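You operate a simulated robot arm through the tools that you are given. There is no shell and no other tool. Be economical: measure what you need, move in short steps, check, and stop when the job is done.

The job below is to be done with a simulated robot arm. You get a single attempt, and the scene is never put back.

JOB
Swap the blue cartridge for the red one and switch the console on.
Fine: switch it off first; the blue one goes in the middle bay of the rack.

Only the result counts: the job must be done as asked and must still hold three seconds after the hand-in. Knocking over, shifting, dropping, spilling or breaking anything else fails it.

ROBOT AND FRAMES
A 6-joint arm with a two-finger parallel gripper, fixed in place. Base frame: the origin is at the foot of the arm, x ahead of it, y to its left, z up. Lengths are in mm, angles in degrees, forces in N, time in s.
With the tool pointing down near the work surface it reaches from about 100 to 700 mm from the base axis. Its first joint turns from -66.0 to 66.0 degrees. Payload 2.45 kg.
The TCP is the grasp point between the finger pads, 24 mm short of the fingertips. In the tool frame z runs along the fingers and y along their closing line. Largest opening 68 mm; finger width 17, thickness 10; the body of the gripper, 40 by 70 mm, starts 41 mm behind the TCP.
Orientation is told as [roll, pitch, yaw] about the base's x, y, z axes, in that order, counted from this pose: with the fingers straight down and closing along the base's y, the tool's x points along the base's -x, its y along +y and its z along -z.

CONTROLS
- The arm moves only by the tool send_rows. Its argument "steps" is a list of rows, each a list of 7 numbers: the shift along the tool's x, y, z in mm, then the turn, a rotation vector about the tool's x, y, z in degrees, then the opening, from 0 (shut) to 1 (fully open). In form: [[dx, dy, dz, rx, ry, rz, jaw], ...]. A call has 1 to 8 rows; each row shifts and turns the commanded pose from where the row before left it, along the tool's axes as they then stand. Rows are played at 5 a second. More than 50 mm and 8.6 degrees between two rows, or a gripper value outside its range, and nothing of the call is played. Where a pose cannot be reached the arm comes as near as it can. A force on the tool above 40 N (or 10 N above the force at the start of the call, whichever is more), or a blocked arm, ends the call early, and 0.2 s more pass. The fingers move at their own pace (about 108 mm/s each) and stop on an object; they squeeze with about 24 N. The grip force told is the motor's: it shows also when the fingers shut on nothing. Time passes only in rows, and 0.2 s behind the last, so rows that do not move let the fingers close. The reply holds the time, the measured pose of the TCP, the force on the tool along the base axes, the opening and the grip force, in the units named above and with some noise, with the torque about the TCP (base axes, N m) and any sound that the robot's microphone picked up.
- Cameras (640 x 400 px; columns grow to the right, rows downward): "scene" is fixed at [163.7, 423.5, 1441.2]; the picture's right is [-0.73, -0.68, 0.00], its down [-0.52, 0.55, -0.66] and it looks along [0.45, -0.48, -0.76] (base axes); focal length 357 px, centre (320, 200). "wrist" rides on the gripper at [84, 11, -75] in the tool frame; the picture's right is [-0.13, 0.99, 0.00], its down [-0.60, -0.08, -0.79] and it looks along [-0.79, -0.10, 0.61] (tool axes); focal length 251 px, centre (320, 200). There is no depth. A picture from a camera that has moved, and an enlarged one, comes with that camera's place and axes in the base frame and with its lens.
- grab_frame(camera): a new picture of that camera. No time passes.
- inspect(camera, box): a new picture of the part [left, top, right, bottom] of that camera's present view, enlarged. No time passes.
- finish_job(): hands the job in; it is judged then, once.

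Work in short steps. Places have to be worked out from the pictures, the camera data and where the tool is seen: move nearer, look again, correct. Check each grasp and each placing, and mend what went wrong. You have 120 turns and 84 pictures in all, those below and enlarged ones among them. Open the gripper and draw the arm clear of the work before you hand the job in, unless the task says otherwise; then end with one line.

The tools are called after "Request:" by a JSON object that holds its "op" and its "data". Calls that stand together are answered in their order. send_rows: Moves the arm, as the interface text tells. Its arguments: {"type":"object","properties":{"steps":{"type":"array"}},"required":["steps"]} The other tools are called the same way: grab_frame (camera) takes a picture; inspect (camera, box) takes an enlarged picture of a part of a camera's view; finish_job () hands the job in.

At the start:

```text
clock: 0.0
tcp_pos: [403.9, 164.6, 960.6]
orientation: [0.1, -0.2, 0.0]
wrist_force: [-0.1, -0.5, 0.1]
wrist_torque: [-0.04, 0.0, 0.01]
grip_width: 68.0
grasp_force: 0.1
```

scene: 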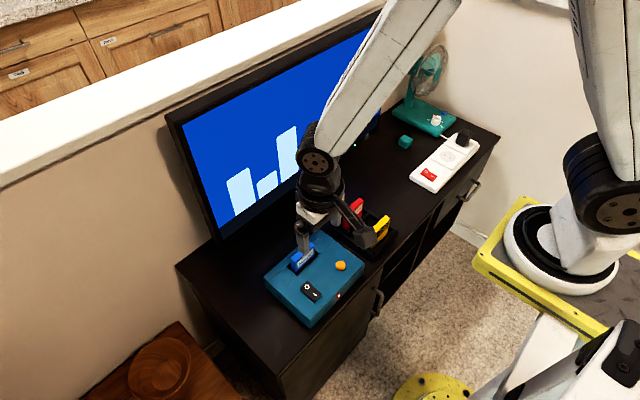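
wrist: 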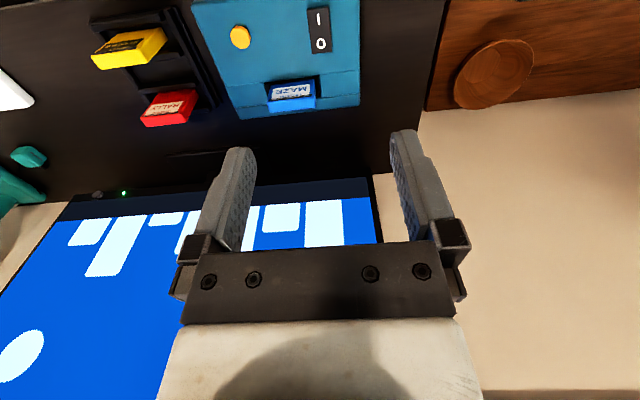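

I start by taking close looks at the console and the rack from both cameras.

Request:
{"op": "inspect", "data": {"camera": "scene", "box": [240, 180, 420, 340]}}

Request:
{"op": "inspect", "data": {"camera": "wrist", "box": [60, 0, 400, 150]}}

```text
2.50 times, centred on (330, 260) of scene
camera zoom: at [163.7, 423.5, 1441.2], right [-0.73, -0.68, 0.0], down [-0.52, 0.55, -0.66], along [0.45, -0.48, -0.76], focal length 892 px, centre (295, 50)
```

zoom: 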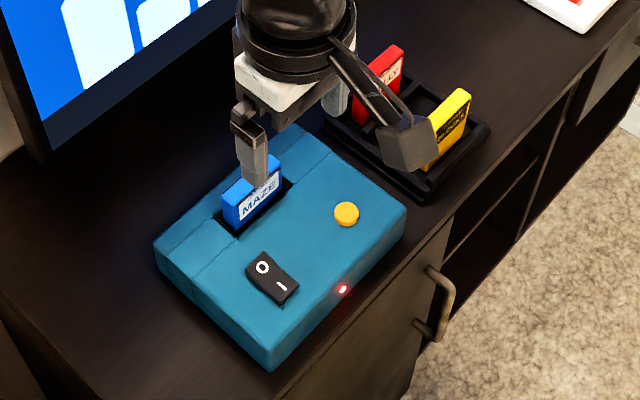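

```text
1.88 times, centred on (230, 75) of wrist
camera zoom: at [319.8, 175.2, 1036.1], right [0.13, 0.99, 0.0], down [0.6, -0.08, 0.79], along [0.79, -0.1, -0.61], focal length 473 px, centre (489, 435)
```

zoom: 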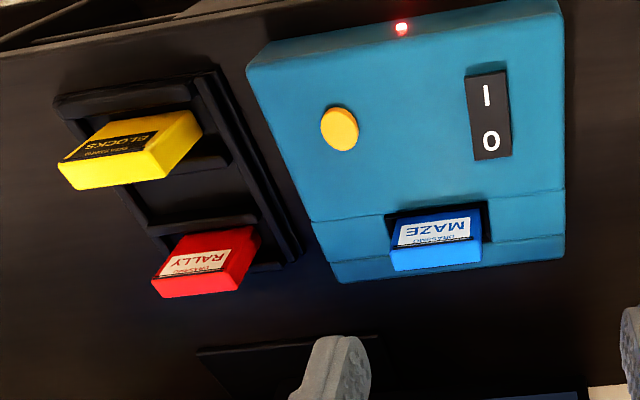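

The blue cartridge top triangulates to about (513, 112, 715), the switch to about (442, 158, 672) and the button to about (436, 60, 675). I'll drop about 150 mm, clear of everything, and look at the switch and rack.

Request:
{"op": "send_rows", "data": {"steps": [[0, 0, 40, 0, 0, 0, 1], [0, 0, 40, 0, 0, 0, 1], [0, -5, 40, 0, 0, 0, 1], [0, -10, 30, 0, 0, 0, 1]]}}

Request:
{"op": "grab_frame", "data": {"camera": "wrist"}}

Request:
{"op": "grab_frame", "data": {"camera": "scene"}}

```text
clock: 1.0
tcp_pos: [405.2, 149.5, 809.7]
orientation: [0.1, -0.2, 0.0]
wrist_force: [0.7, -0.3, -0.1]
wrist_torque: [0.01, -0.03, 0.0]
grip_width: 68.1
grasp_force: 0.0
```

```text
79 pictures are left
camera wrist: at [320.7, 160.6, 884.9], right [0.13, 0.99, 0.0], down [0.6, -0.08, 0.79], along [0.79, -0.1, -0.61], focal length 251 px, centre (320, 200)
```

wrist: 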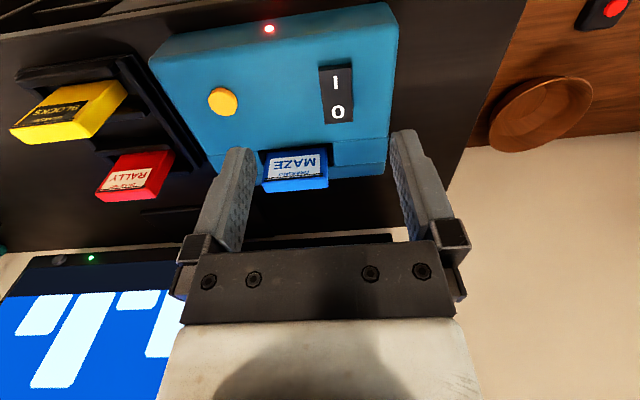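

```text
78 pictures are left
```

scene: 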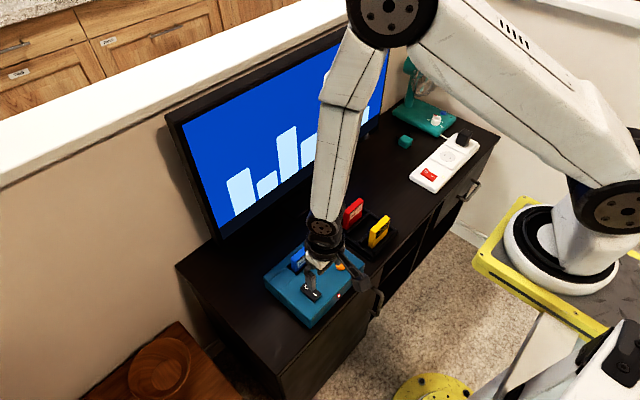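

I take an enlarged view of the switch and rack to see the rocker tilt and the slot angles.

Request:
{"op": "inspect", "data": {"camera": "wrist", "box": [230, 0, 410, 200]}}

Request:
{"op": "inspect", "data": {"camera": "wrist", "box": [0, 40, 220, 220]}}

Request:
{"op": "inspect", "data": {"camera": "scene", "box": [260, 190, 400, 330]}}

```text
2.00 times, centred on (320, 100) of wrist
camera zoom: at [320.7, 160.6, 884.9], right [0.13, 0.99, 0.0], down [0.6, -0.08, 0.79], along [0.79, -0.1, -0.61], focal length 503 px, centre (320, 400)
```

zoom: 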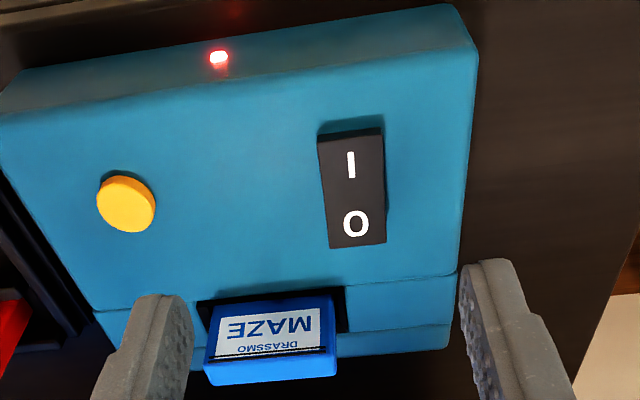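

```text
2.22 times, centred on (110, 130) of wrist
camera zoom: at [320.7, 160.6, 884.9], right [0.13, 0.99, 0.0], down [0.6, -0.08, 0.79], along [0.79, -0.1, -0.61], focal length 559 px, centre (787, 356)
```

zoom: 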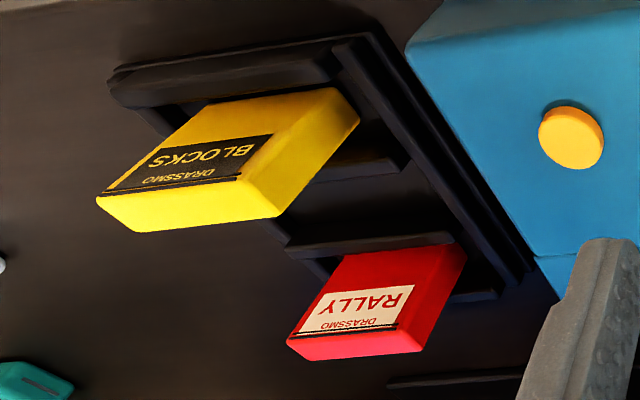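

```text
2.86 times, centred on (330, 260) of scene
camera zoom: at [163.7, 423.5, 1441.2], right [-0.73, -0.68, 0.0], down [-0.52, 0.55, -0.66], along [0.45, -0.48, -0.76], focal length 1019 px, centre (291, 29)
```

zoom: 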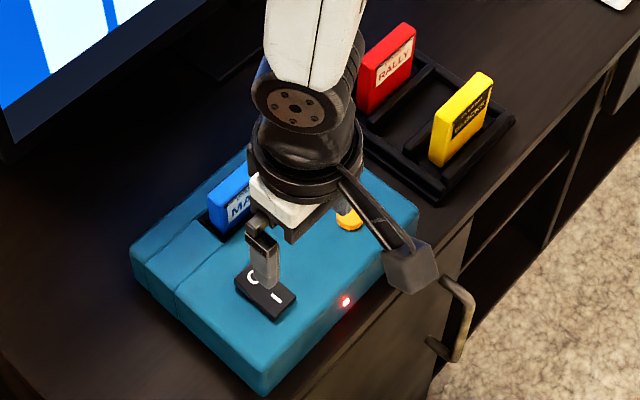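

The console is aligned with the base axes: switch I end is about x 417, O end about x 469, y ≈ 160, top z ≈ 677. I'll shut the fingers, go above the O end and stop with the tips about 20 mm above it.

Request:
{"op": "send_rows", "data": {"steps": [[-28, 5, 0, 0, 0, 0, 0], [-27, 5, 20, 0, 0, 0, 0], [0, 0, 35, 0, 0, 0, 0], [0, 0, 30, 0, 0, 0, 0], [0, 0, 0, 0, 0, 0, 0]]}}

Request:
{"op": "inspect", "data": {"camera": "wrist", "box": [200, 40, 440, 240]}}

Request:
{"op": "inspect", "data": {"camera": "scene", "box": [260, 230, 380, 330]}}

```text
clock: 2.2
tcp_pos: [459.2, 157.9, 726.1]
orientation: [0.2, -0.1, 0.0]
wrist_force: [-1.2, -0.6, 0.5]
wrist_torque: [0.01, -0.03, 0.0]
grip_width: 0.2
grasp_force: 23.0
```

```text
2.00 times, centred on (320, 140) of wrist
camera zoom: at [375.2, 168.8, 801.9], right [0.13, 0.99, 0.0], down [0.6, -0.08, 0.79], along [0.79, -0.1, -0.61], focal length 503 px, centre (320, 320)
```

zoom: 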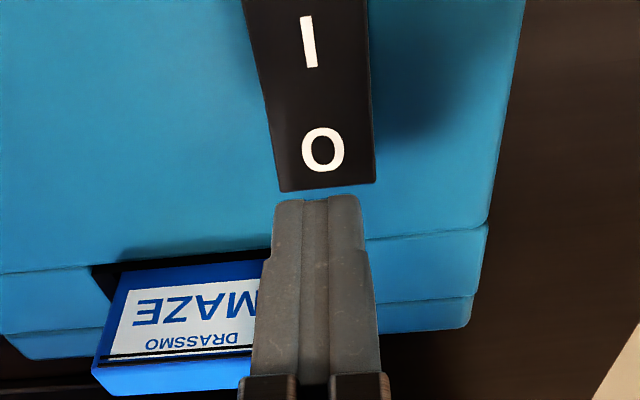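

```text
4.00 times, centred on (320, 280) of scene
camera zoom: at [163.7, 423.5, 1441.2], right [-0.73, -0.68, 0.0], down [-0.52, 0.55, -0.66], along [0.45, -0.48, -0.76], focal length 1426 px, centre (320, -120)
```

zoom: 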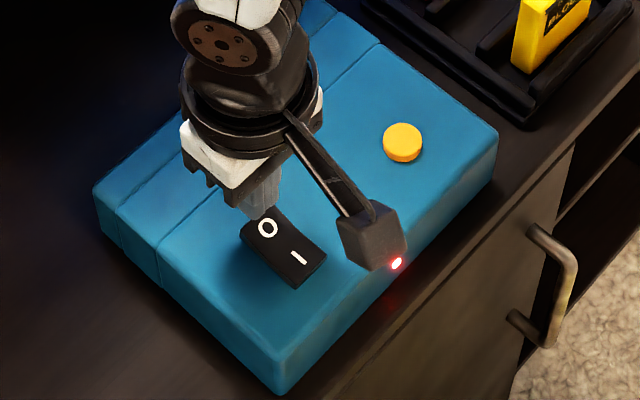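

The tip is above the O with about 25 mm to go; I move 3 mm out toward the O end and descend in small steps watching the force.

Request:
{"op": "send_rows", "data": {"steps": [[-3, 1, 10, 0, 0, 0, 0], [0, 0, 8, 0, 0, 0, 0], [0, 0, 4, 0, 0, 0, 0], [0, 0, 2, 0, 0, 0, 0], [0, 0, 2, 0, 0, 0, 0]]}}

Request:
{"op": "inspect", "data": {"camera": "scene", "box": [260, 230, 380, 330]}}

```text
clock: 2.9
tcp_pos: [461.8, 159.7, 711.6]
orientation: [0.0, -0.1, 0.0]
wrist_force: [-3.5, -1.6, 12.5]
wrist_torque: [-0.05, 0.2, -0.01]
grip_width: 0.0
grasp_force: 23.5
stopped in row 3: the force on the tool passed its limit at 57 N (the readings are from after the stop); the commanded pose is now the measured one
```

```text
4.00 times, centred on (320, 280) of scene
camera zoom: at [163.5, 423.4, 1441.3], right [-0.73, -0.68, 0.0], down [-0.52, 0.55, -0.66], along [0.45, -0.48, -0.76], focal length 1426 px, centre (320, -120)
```

zoom: 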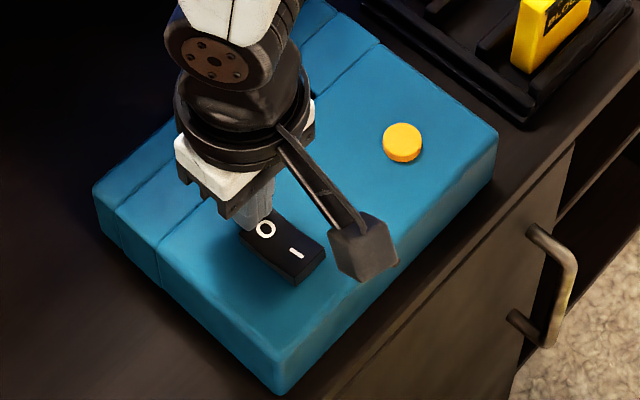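

The rocker seems to have tipped (I end now raised). I lift clear and check the LED.

Request:
{"op": "send_rows", "data": {"steps": [[0, 0, -30, 0, 0, 0, 0], [0, 0, -45, 0, 0, 0, 0], [0, 0, -45, 0, 0, 0, 0.5]]}}

Request:
{"op": "grab_frame", "data": {"camera": "wrist"}}

Request:
{"op": "grab_frame", "data": {"camera": "scene"}}

```text
clock: 3.7
tcp_pos: [463.3, 156.5, 830.2]
orientation: [0.0, 0.1, 0.1]
wrist_force: [-0.8, -0.1, 0.4]
wrist_torque: [0.03, 0.0, 0.02]
grip_width: 34.1
grasp_force: 0.2
```

```text
71 pictures are left
camera wrist: at [379.5, 167.9, 906.3], right [0.13, 0.99, 0.0], down [0.6, -0.08, 0.79], along [0.79, -0.1, -0.61], focal length 251 px, centre (320, 200)
```

wrist: 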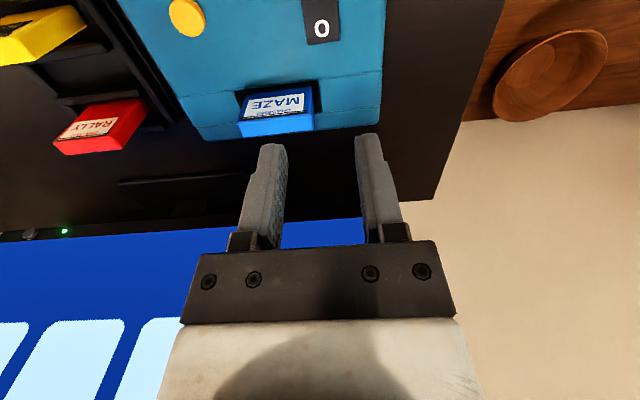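

```text
70 pictures are left
```

scene: 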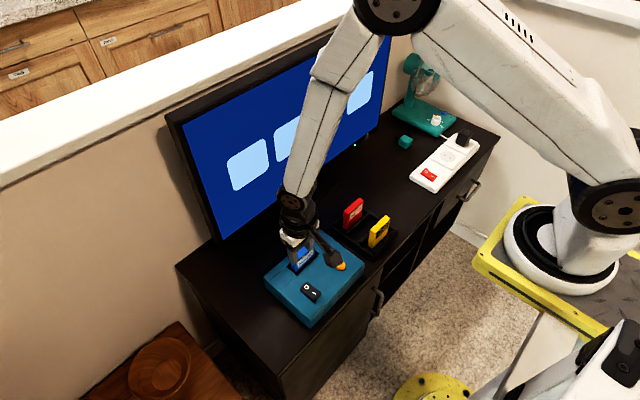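

The LED is off and the TV is back at its menu, so the console is off. I rotate the tool 90° so the fingers close along x (across the cartridge thickness) with the camera on the +y side.

Request:
{"op": "send_rows", "data": {"steps": [[0, 0, 0, 0, 0, 8.5, 0.8], [0, 0, 0, 0, 0, 8.5, 0.8], [0, 0, 0, 0, 0, 8.5, 0.8], [0, 0, 0, 0, 0, 8.5, 0.8], [0, 0, 0, 0, 0, 8.5, 0.8], [0, 0, 0, 0, 0, 8.5, 0.8], [0, 0, 0, 0, 0, 8.5, 0.8], [0, 0, 0, 0, 0, 8.5, 0.8]]}}

Request:
{"op": "send_rows", "data": {"steps": [[0, 0, 0, 0, 0, 8.5, 0.8], [0, 0, 0, 0, 0, 8.5, 0.8], [0, 0, 0, 0, 0, 5, 0.8], [0, 0, 0, 0, 0, 0, 0.8]]}}

Request:
{"op": "grab_frame", "data": {"camera": "wrist"}}

```text
clock: 5.5
tcp_pos: [462.8, 159.6, 830.8]
orientation: [0.0, -0.1, -68.2]
wrist_force: [0.5, 0.9, 0.5]
wrist_torque: [0.04, 0.0, -0.01]
grip_width: 54.2
grasp_force: 0.1
```

```text
clock: 6.5
tcp_pos: [464.4, 158.7, 830.7]
orientation: [0.0, 0.0, -90.0]
wrist_force: [-0.6, -0.3, -0.1]
wrist_torque: [0.0, 0.02, 0.01]
grip_width: 54.2
grasp_force: 0.1
```

```text
69 pictures are left
camera wrist: at [474.2, 243.4, 906.1], right [0.99, -0.13, 0.0], down [-0.08, -0.6, 0.79], along [-0.1, -0.79, -0.61], focal length 251 px, centre (320, 200)
```

wrist: 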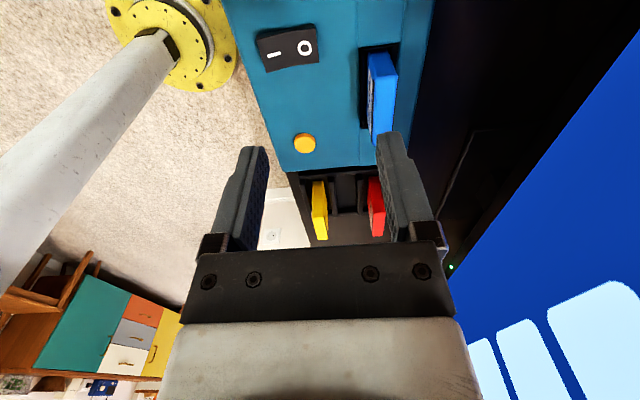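

Zooming in on this edge-on view to pin down cartridge x positions.

Request:
{"op": "inspect", "data": {"camera": "wrist", "box": [240, 0, 440, 250]}}

```text
1.60 times, centred on (340, 125) of wrist
camera zoom: at [474.2, 243.4, 906.1], right [0.99, -0.13, 0.0], down [-0.08, -0.6, 0.79], along [-0.1, -0.79, -0.61], focal length 402 px, centre (288, 320)
```

zoom: 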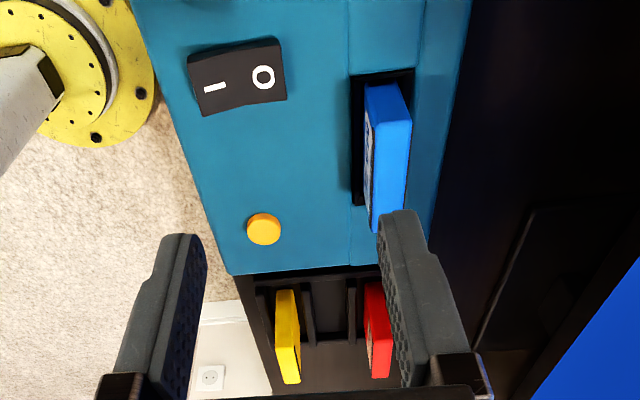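

Blue cartridge spans about x 500–521, y 78–144. I move above its centre, fingertips still 30 mm over its top.

Request:
{"op": "send_rows", "data": {"steps": [[-23, 23, 0, 0, 0, 0, 0.8], [-23, 23, 20, 0, 0, 0, 0.8], [0, 0, 40, 0, 0, 0, 0.8]]}}

Request:
{"op": "inspect", "data": {"camera": "wrist", "box": [200, 60, 440, 260]}}

Request:
{"op": "inspect", "data": {"camera": "scene", "box": [250, 190, 410, 310]}}

```text
clock: 7.3
tcp_pos: [509.3, 114.5, 768.8]
orientation: [0.0, 0.0, -90.0]
wrist_force: [-0.6, -0.1, 0.2]
wrist_torque: [0.02, 0.02, -0.03]
grip_width: 54.4
grasp_force: 0.0
```

```text
2.00 times, centred on (320, 160) of wrist
camera zoom: at [519.7, 198.1, 843.7], right [0.99, -0.13, 0.0], down [-0.08, -0.6, 0.79], along [-0.1, -0.79, -0.61], focal length 503 px, centre (320, 280)
```

zoom: 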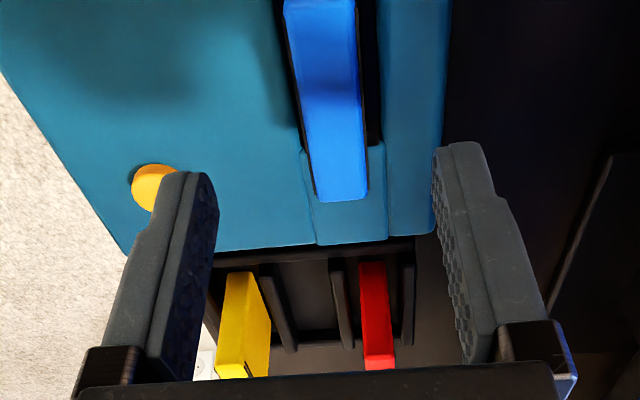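

```text
3.33 times, centred on (330, 250) of scene
camera zoom: at [163.7, 423.4, 1441.2], right [-0.73, -0.68, 0.0], down [-0.52, 0.55, -0.66], along [0.45, -0.48, -0.76], focal length 1189 px, centre (287, 33)
```

zoom: 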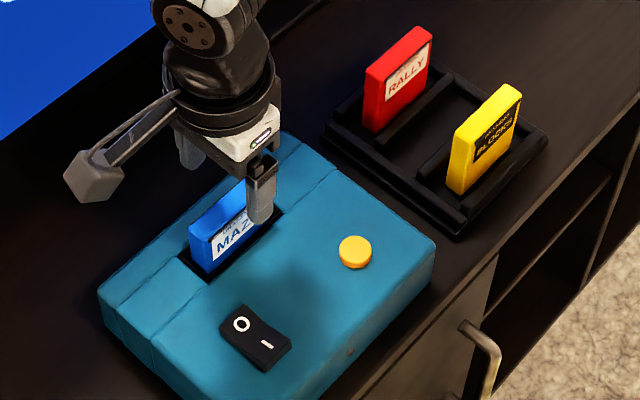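

Refined: blue centre x ≈ 512.4, y ≈ 110, no yaw. I descend so the tips end about 8 mm above the console top, then check before closing.

Request:
{"op": "send_rows", "data": {"steps": [[-4, 3, 20, 0, 0, 0, 0.8], [0, 0, 20, 0, 0, 0, 0.8], [0, 0, 15, 0, 0, 0, 0.8], [0, 0, 11, 0, 0, 0, 0.8], [0, 0, 0, 0, 0, 0, 0.8]]}}

Request:
{"op": "grab_frame", "data": {"camera": "wrist"}}

Request:
{"op": "inspect", "data": {"camera": "scene", "box": [250, 210, 370, 310]}}

```text
clock: 8.5
tcp_pos: [510.9, 110.2, 703.6]
orientation: [0.1, -0.1, -89.9]
wrist_force: [-0.1, 0.0, 0.3]
wrist_torque: [-0.01, -0.01, 0.02]
grip_width: 54.2
grasp_force: 0.0
```

```text
65 pictures are left
camera wrist: at [521.6, 194.0, 779.5], right [0.99, -0.13, 0.0], down [-0.08, -0.6, 0.79], along [-0.1, -0.79, -0.61], focal length 251 px, centre (320, 200)
```

wrist: 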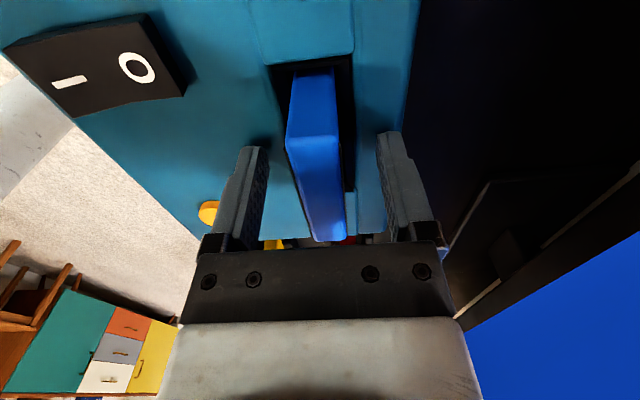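

```text
4.00 times, centred on (310, 260) of scene
camera zoom: at [163.7, 423.5, 1441.2], right [-0.73, -0.68, 0.0], down [-0.52, 0.55, -0.66], along [0.45, -0.48, -0.76], focal length 1426 px, centre (360, -40)
```

zoom: 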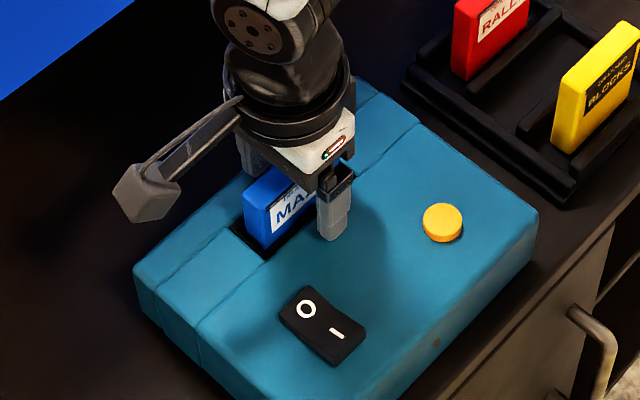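

The fingers straddle the cartridge symmetrically. Closing on it.

Request:
{"op": "send_rows", "data": {"steps": [[0, 0, 0, 0, 0, 0, 0.4], [0, 0, 0, 0, 0, 0, 0.2], [0, 0, 0, 0, 0, 0, 0], [0, 0, 0, 0, 0, 0, 0]]}}

```text
clock: 9.5
tcp_pos: [512.2, 109.3, 704.4]
orientation: [0.1, 0.0, -90.0]
wrist_force: [0.3, 0.2, 0.4]
wrist_torque: [0.03, -0.03, 0.02]
grip_width: 17.6
grasp_force: 23.9
```

Gripped at 17.6 mm width. I pull up gently and watch the force.

Request:
{"op": "send_rows", "data": {"steps": [[0, 0, -5, 0, 0, 0, 0], [0, 0, -5, 0, 0, 0, 0], [0, 0, -10, 0, 0, 0, 0], [0, 0, -10, 0, 0, 0, 0]]}}

Request:
{"op": "grab_frame", "data": {"camera": "wrist"}}

```text
clock: 10.5
tcp_pos: [512.0, 108.0, 735.6]
orientation: [0.0, 0.1, -89.8]
wrist_force: [0.3, -1.0, -1.0]
wrist_torque: [0.01, -0.01, -0.03]
grip_width: 17.3
grasp_force: 24.5
```

```text
63 pictures are left
camera wrist: at [523.1, 193.2, 810.4], right [0.99, -0.13, 0.0], down [-0.08, -0.6, 0.79], along [-0.1, -0.79, -0.61], focal length 251 px, centre (320, 200)
```

wrist: 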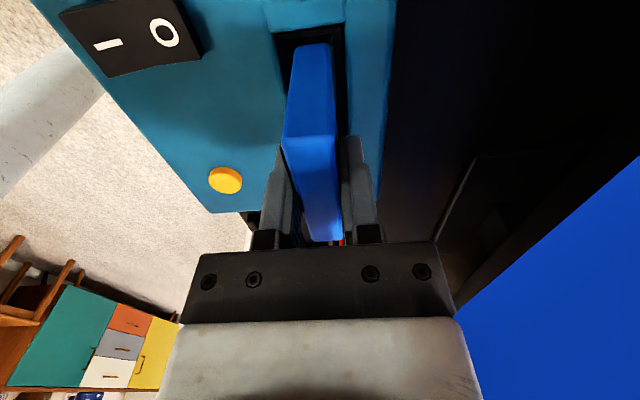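

It is coming out freely. I lift it well clear.

Request:
{"op": "send_rows", "data": {"steps": [[0, 0, -25, 0, 0, 0, 0], [0, 0, -35, 0, 0, 0, 0], [0, 0, -35, 0, 0, 0, 0], [0, 0, -20, 0, 0, 0, 0]]}}

Request:
{"op": "inspect", "data": {"camera": "scene", "box": [250, 180, 410, 310]}}

Request:
{"op": "grab_frame", "data": {"camera": "wrist"}}

```text
clock: 11.5
tcp_pos: [511.1, 110.7, 848.3]
orientation: [0.0, -0.1, -90.0]
wrist_force: [0.3, -1.0, 0.0]
wrist_torque: [0.01, 0.02, -0.01]
grip_width: 17.4
grasp_force: 23.7
```

```text
3.08 times, centred on (330, 245) of scene
camera zoom: at [163.7, 423.5, 1441.2], right [-0.73, -0.68, 0.0], down [-0.52, 0.55, -0.66], along [0.45, -0.48, -0.76], focal length 1097 px, centre (289, 62)
```

zoom: 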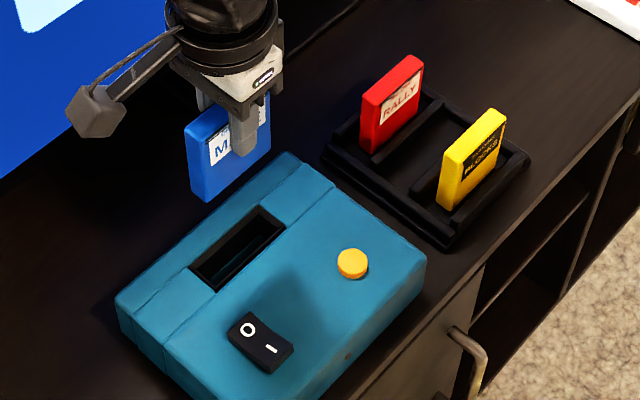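

```text
61 pictures are left
camera wrist: at [522.3, 195.3, 923.6], right [0.99, -0.13, 0.0], down [-0.08, -0.6, 0.79], along [-0.1, -0.79, -0.61], focal length 251 px, centre (320, 200)
```

wrist: 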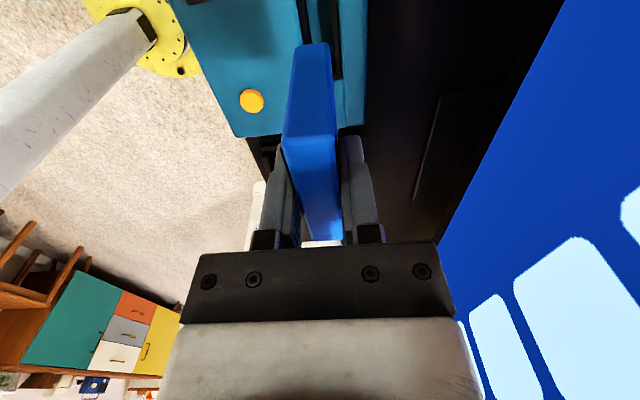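

Cartridge is about 70 mm tall (58 mm below the TCP, 12 above). The middle bay should be near (472, -85); I carry the blue over there at safe height and look.

Request:
{"op": "send_rows", "data": {"steps": [[-40, -10, 0, 0, 0, 0, 0], [-40, -10, 0, 0, 0, 0, 0], [-40, -10, 0, 0, 0, 0, 0], [-40, -9, 0, 0, 0, 0, 0], [-34, 0, 0, 0, 0, 0, 0], [0, 0, 30, 0, 0, 0, 0], [0, 0, 10, 0, 0, 0, 0]]}}

Request:
{"op": "grab_frame", "data": {"camera": "wrist"}}

Request:
{"op": "inspect", "data": {"camera": "scene", "box": [310, 170, 430, 270]}}

```text
clock: 13.1
tcp_pos: [472.7, -84.4, 809.9]
orientation: [0.1, 0.0, -90.0]
wrist_force: [-0.4, -0.1, -0.9]
wrist_torque: [-0.02, -0.02, -0.01]
grip_width: 17.4
grasp_force: 23.9
```

```text
60 pictures are left
camera wrist: at [483.1, 0.0, 885.9], right [0.99, -0.13, 0.0], down [-0.08, -0.6, 0.79], along [-0.1, -0.79, -0.61], focal length 251 px, centre (320, 200)
```

wrist: 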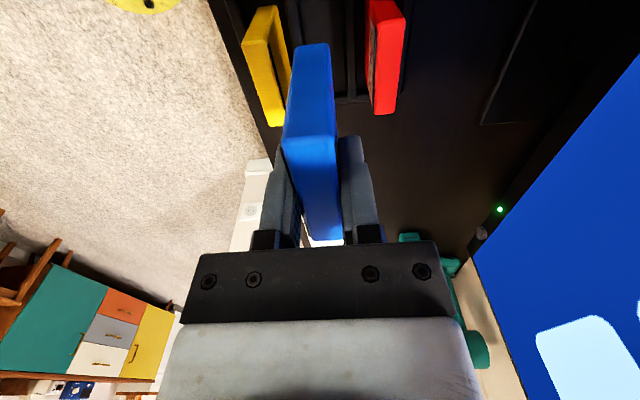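

```text
4.00 times, centred on (370, 220) of scene
camera zoom: at [163.7, 423.4, 1441.2], right [-0.73, -0.68, 0.0], down [-0.52, 0.55, -0.66], along [0.45, -0.48, -0.76], focal length 1426 px, centre (120, 120)
```

zoom: 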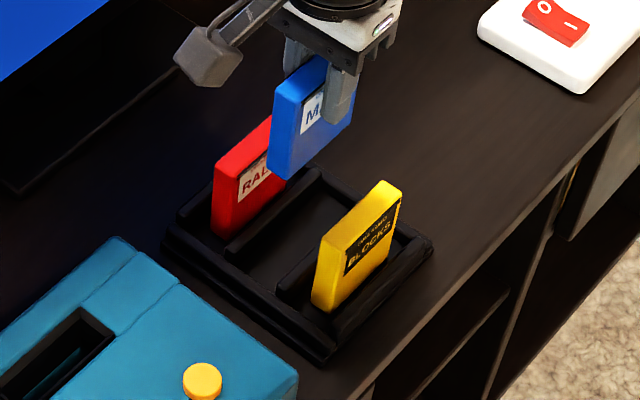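

I zoom into both neighbours and the bay in the wrist view to fix their x positions.

Request:
{"op": "inspect", "data": {"camera": "wrist", "box": [220, 0, 430, 140]}}

```text
2.86 times, centred on (325, 70) of wrist
camera zoom: at [483.1, 0.0, 885.9], right [0.99, -0.13, 0.0], down [-0.08, -0.6, 0.79], along [-0.1, -0.79, -0.61], focal length 718 px, centre (306, 571)
```

zoom: 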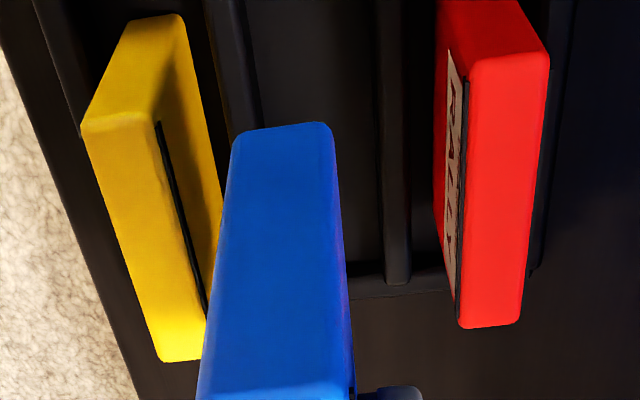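

Neighbours: yellow at x ≈ 432.5, red at x ≈ 520, both y ≈ -94; dividers give the middle bay centre x ≈ 476. I shift there and descend to about 12 mm above expected contact.

Request:
{"op": "send_rows", "data": {"steps": [[-9.5, 3.5, 0, 0, 0, 0, 0], [0, 0, 30, 0, 0, 0, 0], [0, 0, 30, 0, 0, 0, 0], [0, 0, 25, 0, 0, 0, 0], [0, 0, 15, 0, 0, 0, 0], [0, 0, 0, 0, 0, 0, 0]]}}

Request:
{"op": "grab_frame", "data": {"camera": "wrist"}}

Request:
{"op": "inspect", "data": {"camera": "scene", "box": [310, 170, 430, 270]}}

```text
clock: 14.5
tcp_pos: [476.1, -92.8, 709.2]
orientation: [0.1, 0.0, -89.9]
wrist_force: [1.0, -0.5, -0.5]
wrist_torque: [0.02, 0.0, -0.01]
grip_width: 17.5
grasp_force: 24.1
```

```text
57 pictures are left
camera wrist: at [487.1, -9.5, 784.6], right [0.99, -0.13, 0.0], down [-0.08, -0.6, 0.79], along [-0.1, -0.79, -0.61], focal length 251 px, centre (320, 200)
```

wrist: 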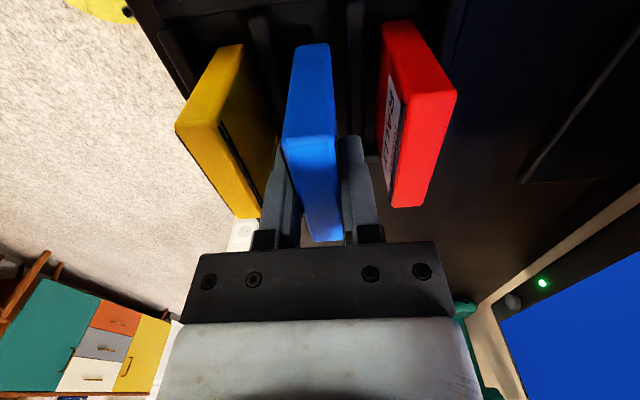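

```text
4.00 times, centred on (370, 220) of scene
camera zoom: at [163.7, 423.5, 1441.2], right [-0.73, -0.68, 0.0], down [-0.52, 0.55, -0.66], along [0.45, -0.48, -0.76], focal length 1426 px, centre (120, 120)
```

zoom: 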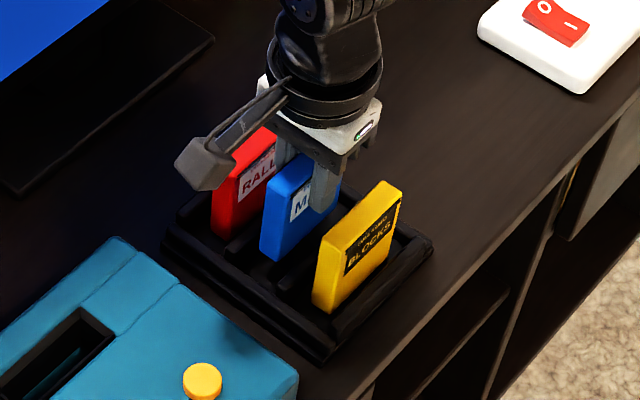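

Well aligned with both neighbours (near ends all at y ≈ -61). I lower in small steps to find contact.

Request:
{"op": "send_rows", "data": {"steps": [[0, 0, 6, 0, 0, 0, 0], [0, 0, 4, 0, 0, 0, 0], [0, 0, 2, 0, 0, 0, 0], [0, 0, 2, 0, 0, 0, 0], [0, 0, 0, 0, 0, 0, 0]]}}

```text
clock: 15.7
tcp_pos: [477.0, -94.7, 696.2]
orientation: [0.1, 0.0, -90.0]
wrist_force: [-0.5, -0.5, 0.5]
wrist_torque: [0.01, 0.04, -0.04]
grip_width: 17.6
grasp_force: 23.9
```

Request:
{"op": "send_rows", "data": {"steps": [[0, 0, 1.5, 0, 0, 0, 0], [0, 0, 1.5, 0, 0, 0, 0], [0, 0, 1.5, 0, 0, 0, 0], [0, 0, 0, 0, 0, 0, 0]]}}

Request:
{"op": "inspect", "data": {"camera": "scene", "box": [310, 170, 430, 270]}}

```text
clock: 16.7
tcp_pos: [477.6, -93.9, 690.9]
orientation: [0.1, 0.0, -90.1]
wrist_force: [-0.6, 0.2, -0.7]
wrist_torque: [0.03, 0.0, -0.01]
grip_width: 17.6
grasp_force: 24.5
```

```text
4.00 times, centred on (370, 220) of scene
camera zoom: at [163.7, 423.5, 1441.2], right [-0.73, -0.68, 0.0], down [-0.52, 0.55, -0.66], along [0.45, -0.48, -0.76], focal length 1426 px, centre (120, 120)
```

zoom: 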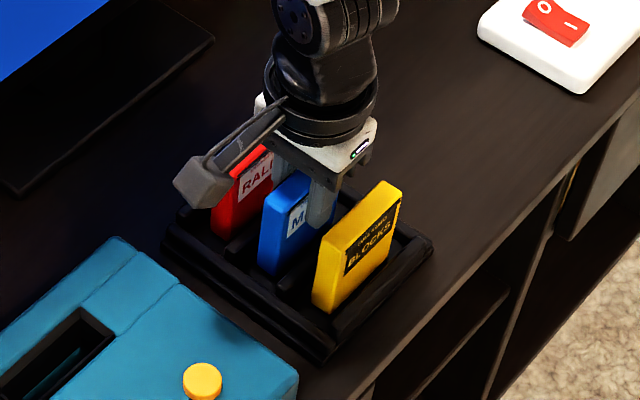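

I've judged it nearly seated; continue in 1 mm steps until force shows.

Request:
{"op": "send_rows", "data": {"steps": [[0, 0, 1, 0, 0, 0, 0], [0, 0, 1, 0, 0, 0, 0], [0, 0, 1, 0, 0, 0, 0]]}}

```text
clock: 17.5
tcp_pos: [477.4, -93.9, 690.4]
orientation: [0.0, 0.0, -90.0]
wrist_force: [-8.2, -1.7, 38.8]
wrist_torque: [0.02, 0.46, -0.03]
grip_width: 17.3
grasp_force: 23.7
```

Bottom contact at TCP z ≈ 690.5. I relieve the push and open to about 30 mm only, to stay clear of the neighbours.

Request:
{"op": "send_rows", "data": {"steps": [[0, 0, -1.5, 0, 0, 0, 0], [0, 0, -1, 0, 0, 0, 0], [0, 0, 0, 0, 0, 0, 0]]}}

Request:
{"op": "send_rows", "data": {"steps": [[0, 0, 0, 0, 0, 0, 0.32], [0, 0, 0, 0, 0, 0, 0.42], [0, 0, 0, 0, 0, 0, 0.42]]}}

Request:
{"op": "grab_frame", "data": {"camera": "wrist"}}

```text
clock: 18.3
tcp_pos: [474.8, -92.5, 691.8]
orientation: [0.1, 0.1, -90.0]
wrist_force: [0.3, 0.1, -0.7]
wrist_torque: [0.0, -0.01, 0.0]
grip_width: 17.7
grasp_force: 24.0
```

```text
clock: 19.1
tcp_pos: [477.1, -92.7, 691.7]
orientation: [0.1, -0.1, -90.0]
wrist_force: [0.0, -0.5, -0.2]
wrist_torque: [-0.02, 0.0, -0.01]
grip_width: 28.4
grasp_force: 0.0
```

```text
54 pictures are left
camera wrist: at [487.7, -9.5, 766.8], right [0.99, -0.13, 0.0], down [-0.08, -0.6, 0.79], along [-0.1, -0.79, -0.61], focal length 251 px, centre (320, 200)
```

wrist: 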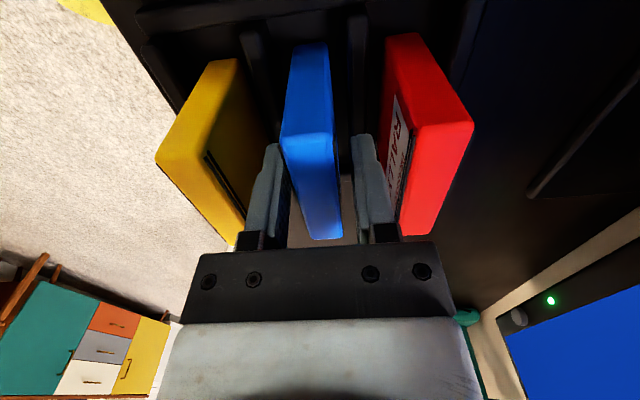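

Blue stands free between the fingers. Lift straight up.

Request:
{"op": "send_rows", "data": {"steps": [[0, 0, -15, 0, 0, 0, 0.42], [0, 0, -25, 0, 0, 0, 0.42], [0, 0, -35, 0, 0, 0, 0.42], [0, 0, -15, 0, 0, 0, 0.42], [0, 22, 0, 0, 0, 0, 0.42], [0, 22, 0, 0, 0, 0, 0.42], [0, 0, 0, 0, 0, 0, 0.42]]}}

Request:
{"op": "inspect", "data": {"camera": "wrist", "box": [200, 40, 400, 240]}}

Request:
{"op": "inspect", "data": {"camera": "scene", "box": [310, 170, 430, 270]}}

```text
clock: 20.7
tcp_pos: [521.7, -93.9, 779.9]
orientation: [0.0, 0.0, -90.0]
wrist_force: [-0.5, 0.7, -0.1]
wrist_torque: [-0.02, -0.01, 0.01]
grip_width: 28.2
grasp_force: 0.1
```

```text
2.00 times, centred on (300, 140) of wrist
camera zoom: at [531.9, -9.2, 855.9], right [0.99, -0.13, 0.0], down [-0.08, -0.6, 0.79], along [-0.1, -0.79, -0.61], focal length 503 px, centre (360, 320)
```

zoom: 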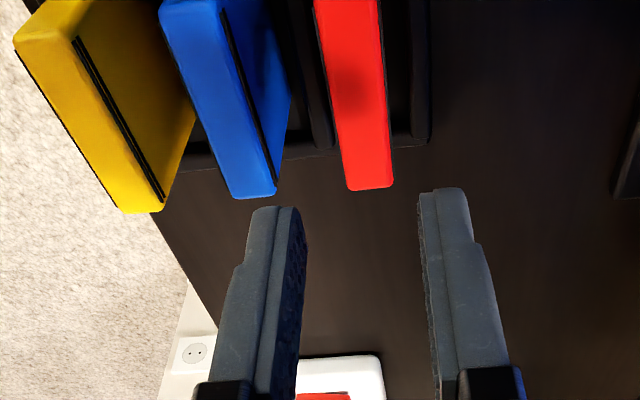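

```text
4.00 times, centred on (370, 220) of scene
camera zoom: at [163.7, 423.5, 1441.2], right [-0.73, -0.68, 0.0], down [-0.52, 0.55, -0.66], along [0.45, -0.48, -0.76], focal length 1426 px, centre (120, 120)
```

zoom: 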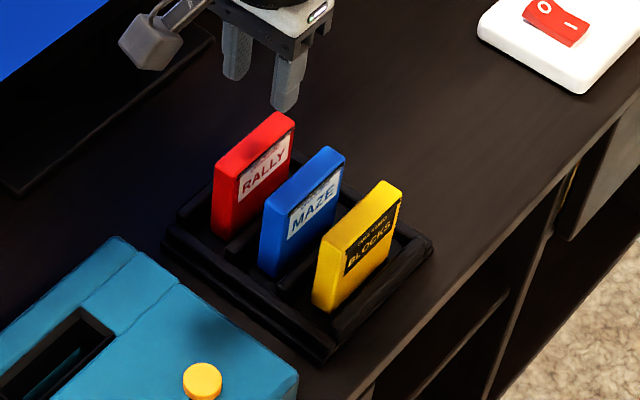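

All three stand neatly; red centre is x ≈ 520.7 and about 2 mm further in -y than blue. I descend around red with a limited opening.

Request:
{"op": "send_rows", "data": {"steps": [[-2, 0, 25, 0, 0, 0, 0.46], [0, 0, 25, 0, 0, 0, 0.46], [0, 0, 20, 0, 0, 0, 0.46], [0, 0, 15, 0, 0, 0, 0.46], [0, 0, 3, 0, 0, 0, 0.46], [0, 0, 0, 0, 0, 0, 0.46]]}}

Request:
{"op": "grab_frame", "data": {"camera": "wrist"}}

```text
clock: 22.1
tcp_pos: [521.8, -96.6, 693.8]
orientation: [0.0, 0.0, -90.0]
wrist_force: [0.2, -0.8, 0.1]
wrist_torque: [-0.05, 0.0, -0.01]
grip_width: 31.5
grasp_force: 0.0
```

```text
51 pictures are left
camera wrist: at [532.6, -11.7, 768.3], right [0.99, -0.13, 0.0], down [-0.08, -0.6, 0.79], along [-0.1, -0.79, -0.61], focal length 251 px, centre (320, 200)
```

wrist: 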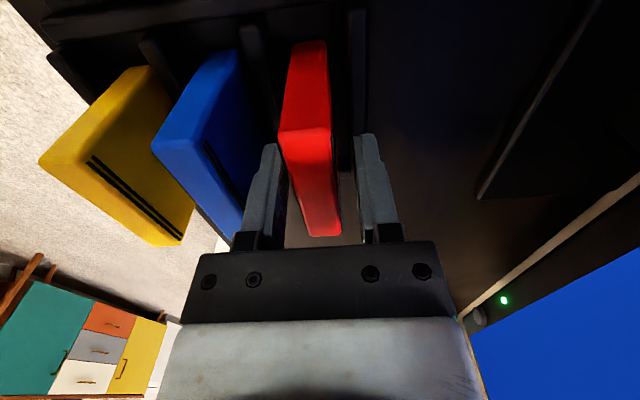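

Red is about 2 mm toward -x of the finger centre; I correct that, lower 1.5 mm, and close.

Request:
{"op": "send_rows", "data": {"steps": [[1, -1.7, 1.5, 0, 0, 0, 0.46], [0, 0, 0, 0, 0, 0, 0.3], [0, 0, 0, 0, 0, 0, 0.1], [0, 0, 0, 0, 0, 0, 0], [0, 0, 0, 0, 0, 0, 0]]}}

Request:
{"op": "grab_frame", "data": {"camera": "wrist"}}

```text
clock: 23.3
tcp_pos: [519.8, -94.6, 692.0]
orientation: [0.0, 0.0, -90.0]
wrist_force: [-0.7, -0.6, -0.2]
wrist_torque: [0.02, 0.0, -0.03]
grip_width: 17.6
grasp_force: 23.7
```

```text
50 pictures are left
camera wrist: at [530.5, -10.9, 767.2], right [0.99, -0.13, 0.0], down [-0.08, -0.6, 0.79], along [-0.1, -0.79, -0.61], focal length 251 px, centre (320, 200)
```

wrist: 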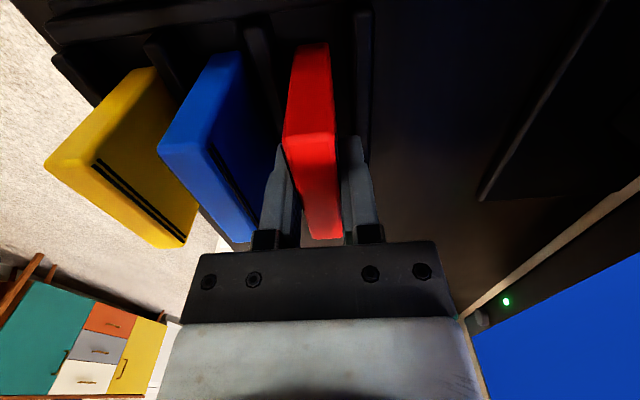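

Red is gripped just like blue was (17.6 mm, same image position within ~1 mm). Lift it straight out.

Request:
{"op": "send_rows", "data": {"steps": [[0, 0, -10, 0, 0, 0, 0], [0, 0, -25, 0, 0, 0, 0], [0, 0, -35, 0, 0, 0, 0], [0, 0, -40, 0, 0, 0, 0], [0, 0, -45, 0, 0, 0, 0], [0, 0, 0, 0, 0, 0, 0]]}}

Request:
{"op": "grab_frame", "data": {"camera": "scene"}}

```text
clock: 24.7
tcp_pos: [519.7, -94.3, 844.6]
orientation: [0.0, 0.0, -90.0]
wrist_force: [0.1, 0.7, -0.8]
wrist_torque: [-0.03, 0.02, -0.03]
grip_width: 17.5
grasp_force: 24.3
```

```text
49 pictures are left
```

scene: 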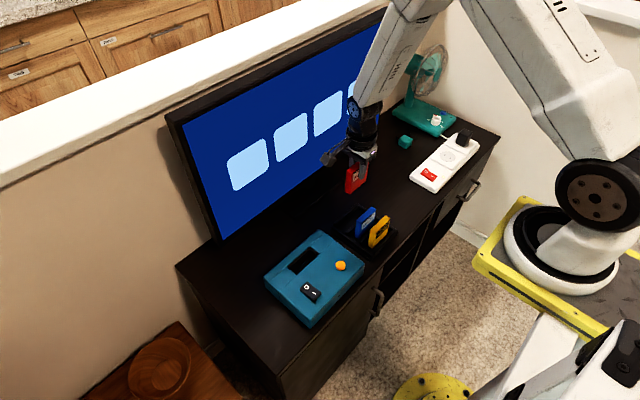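

Blue stands in the middle bay and red is held. I carry it over the slot, (511.8, 109.5), keeping high.

Request:
{"op": "send_rows", "data": {"steps": [[40, -2, 0, 0, 0, 0, 0], [40, -2, 0, 0, 0, 0, 0], [40, -2, 0, 0, 0, 0, 0], [40, -2, 0, 0, 0, 0, 0], [40, 0, 0, 0, 0, 0, 0], [4, 0, 0, 0, 0, 0, 0], [0, 0, 0, 0, 0, 0, 0]]}}

Request:
{"op": "send_rows", "data": {"steps": [[0, 0, 30, 0, 0, 0, 0], [0, 0, 30, 0, 0, 0, 0], [0, 0, 30, 0, 0, 0, 0], [0, 0, 13, 0, 0, 0, 0], [0, 0, 0, 0, 0, 0, 0]]}}

Request:
{"op": "grab_frame", "data": {"camera": "wrist"}}

Request:
{"op": "inspect", "data": {"camera": "scene", "box": [250, 210, 370, 310]}}

```text
clock: 26.3
tcp_pos: [511.6, 111.1, 845.1]
orientation: [0.0, 0.0, -90.0]
wrist_force: [0.4, 0.6, 0.5]
wrist_torque: [-0.04, 0.03, 0.01]
grip_width: 17.8
grasp_force: 24.1
```

```text
clock: 27.5
tcp_pos: [510.7, 109.6, 742.4]
orientation: [0.0, 0.1, -90.0]
wrist_force: [0.2, 0.7, -1.1]
wrist_torque: [-0.01, -0.01, 0.03]
grip_width: 17.5
grasp_force: 23.7
```

```text
48 pictures are left
camera wrist: at [521.9, 193.6, 818.5], right [0.99, -0.13, 0.0], down [-0.08, -0.6, 0.79], along [-0.1, -0.79, -0.61], focal length 251 px, centre (320, 200)
```

wrist: 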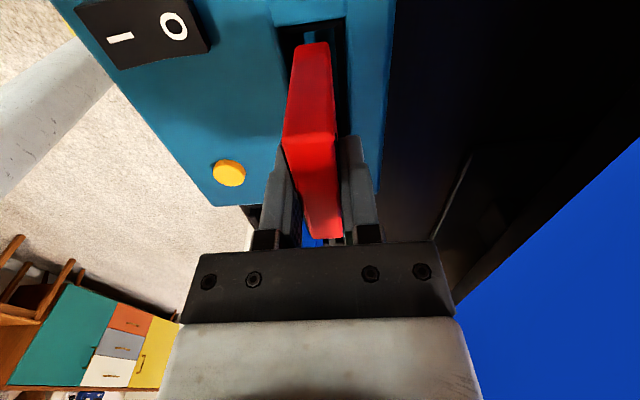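

```text
4.00 times, centred on (310, 260) of scene
camera zoom: at [163.7, 423.5, 1441.2], right [-0.73, -0.68, 0.0], down [-0.52, 0.55, -0.66], along [0.45, -0.48, -0.76], focal length 1426 px, centre (360, -40)
```

zoom: 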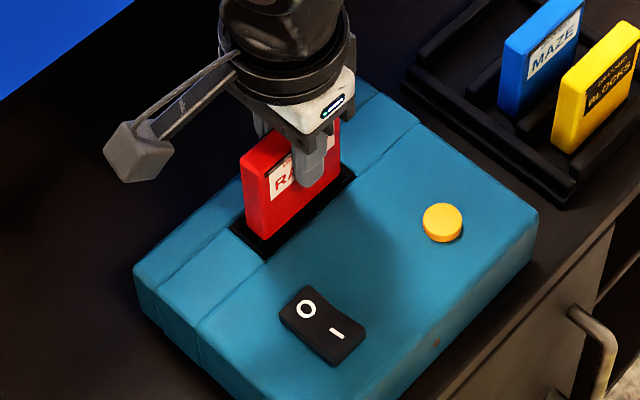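

The alignment matches blue's extraction view. I insert in small steps with force watch.

Request:
{"op": "send_rows", "data": {"steps": [[0, 0, 6, 0, 0, 0, 0], [0, 0, 6, 0, 0, 0, 0], [0, 0, 5, 0, 0, 0, 0], [0, 0, 5, 0, 0, 0, 0], [0, 0, 4, 0, 0, 0, 0], [0, 0, 4, 0, 0, 0, 0], [0, 0, 2, 0, 0, 0, 0], [0, 0, 2, 0, 0, 0, 0]]}}

```text
clock: 29.3
tcp_pos: [511.2, 110.6, 709.1]
orientation: [0.1, 0.0, -90.1]
wrist_force: [-0.4, 0.5, -1.0]
wrist_torque: [0.0, -0.02, 0.01]
grip_width: 17.6
grasp_force: 24.5
```

Down to 709 with no force; continue in small steps to the seat (expected near 704).

Request:
{"op": "send_rows", "data": {"steps": [[0, 0, 1.5, 0, 0, 0, 0], [0, 0, 1.5, 0, 0, 0, 0], [0, 0, 1, 0, 0, 0, 0], [0, 0, 1, 0, 0, 0, 0], [0, 0, 1, 0, 0, 0, 0], [0, 0, 1, 0, 0, 0, 0], [0, 0, 1, 0, 0, 0, 0]]}}

Request:
{"op": "grab_frame", "data": {"camera": "wrist"}}

```text
clock: 30.9
tcp_pos: [513.9, 109.0, 703.5]
orientation: [-0.1, 0.0, -89.9]
wrist_force: [-5.0, -0.3, 11.2]
wrist_torque: [-0.05, 0.16, -0.02]
grip_width: 17.9
grasp_force: 23.9
stopped in row 7: the force on the tool passed its limit at 42 N (the readings are from after the stop); the commanded pose is now the measured one
```

```text
46 pictures are left
camera wrist: at [523.0, 193.4, 779.2], right [0.99, -0.13, 0.0], down [-0.08, -0.6, 0.79], along [-0.1, -0.79, -0.61], focal length 251 px, centre (320, 200)
```

wrist: 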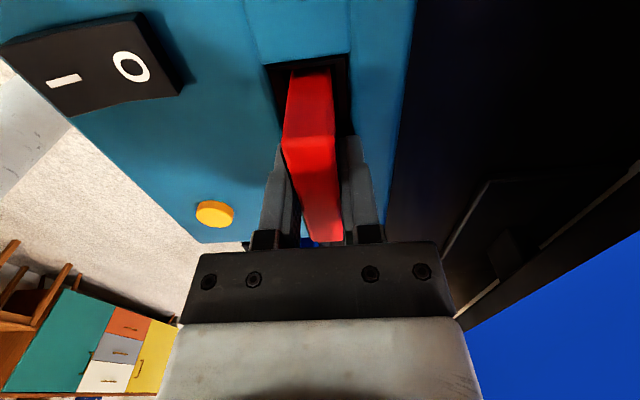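

Red bottomed out at z ≈ 703.5, the same as blue. I release and check it stays.

Request:
{"op": "send_rows", "data": {"steps": [[0, 0, 0, 0, 0, 0, 0.4], [0, 0, 0, 0, 0, 0, 0.7], [0, 0, 0, 0, 0, 0, 0.7], [0, 0, -20, 0, 0, 0, 0.7], [0, 0, -40, 0, 0, 0, 0.7], [0, 0, -40, 0, 0, 0, 0.7], [0, 0, 0, 0, 0, 0, 0.7]]}}

Request:
{"op": "inspect", "data": {"camera": "scene", "box": [250, 190, 410, 320]}}

Request:
{"op": "inspect", "data": {"camera": "wrist", "box": [200, 0, 440, 250]}}

```text
clock: 32.5
tcp_pos: [510.8, 109.6, 802.9]
orientation: [0.0, 0.0, -89.9]
wrist_force: [0.2, 0.2, 0.6]
wrist_torque: [-0.02, 0.02, -0.01]
grip_width: 47.7
grasp_force: 0.2
```

```text
3.08 times, centred on (330, 255) of scene
camera zoom: at [163.7, 423.5, 1441.2], right [-0.73, -0.68, 0.0], down [-0.52, 0.55, -0.66], along [0.45, -0.48, -0.76], focal length 1097 px, centre (289, 31)
```

zoom: 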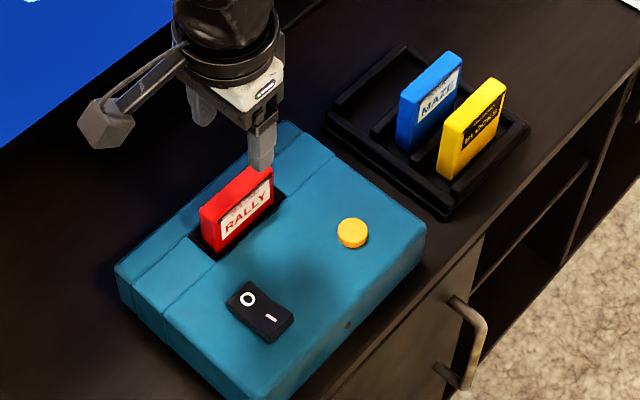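

```text
1.60 times, centred on (320, 125) of wrist
camera zoom: at [523.0, 193.8, 878.8], right [0.99, -0.13, 0.0], down [-0.08, -0.6, 0.79], along [-0.1, -0.79, -0.61], focal length 402 px, centre (320, 320)
```

zoom: 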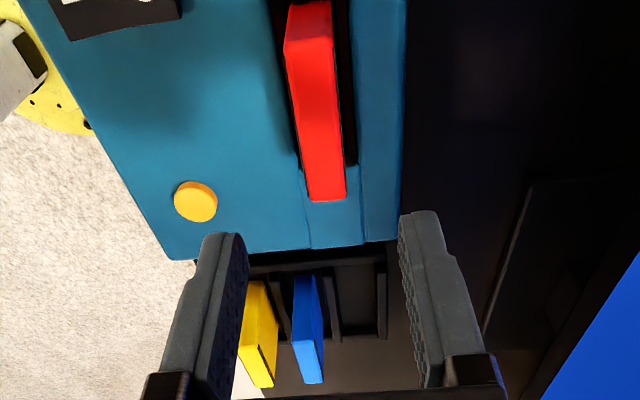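

Red is seated; blue, yellow undisturbed. Now I go above the I end (424, 160) with fingers shut, stopping with the tips above it.

Request:
{"op": "send_rows", "data": {"steps": [[15, -30, 0, 0, 0, 0, 0], [18, -30, 0, 0, 0, 0, 0], [17.4, -27, 0, 0, 0, 0, 0], [0, 0, 35, 0, 0, 0, 0], [0, 0, 35, 0, 0, 0, 0], [0, 0, 0, 0, 0, 0, 0]]}}

Request:
{"op": "inspect", "data": {"camera": "wrist", "box": [200, 40, 440, 240]}}

Request:
{"op": "inspect", "data": {"camera": "scene", "box": [260, 230, 380, 330]}}

```text
clock: 33.9
tcp_pos: [426.2, 157.0, 734.5]
orientation: [0.1, 0.1, -90.1]
wrist_force: [0.1, -0.6, -0.2]
wrist_torque: [-0.03, -0.02, 0.01]
grip_width: 0.1
grasp_force: 24.0
```

```text
2.00 times, centred on (320, 140) of wrist
camera zoom: at [436.9, 241.9, 809.9], right [0.99, -0.13, 0.0], down [-0.08, -0.6, 0.79], along [-0.1, -0.79, -0.61], focal length 503 px, centre (320, 320)
```

zoom: 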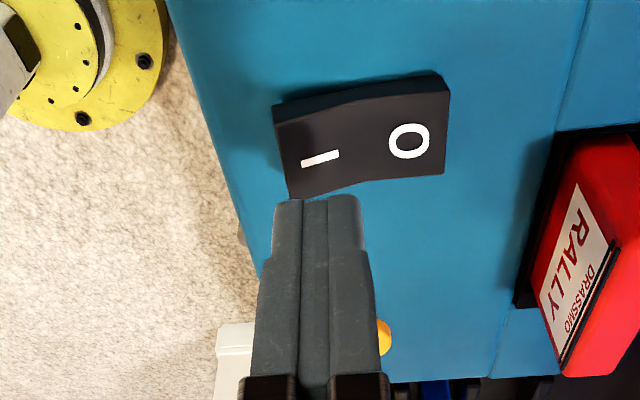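

```text
4.00 times, centred on (320, 280) of scene
camera zoom: at [163.7, 423.5, 1441.2], right [-0.73, -0.68, 0.0], down [-0.52, 0.55, -0.66], along [0.45, -0.48, -0.76], focal length 1426 px, centre (320, -120)
```

zoom: 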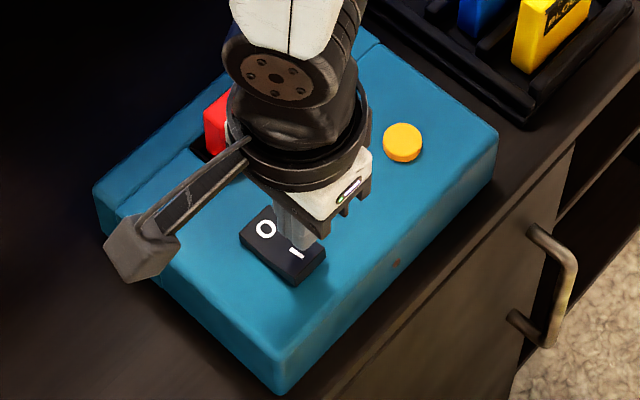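

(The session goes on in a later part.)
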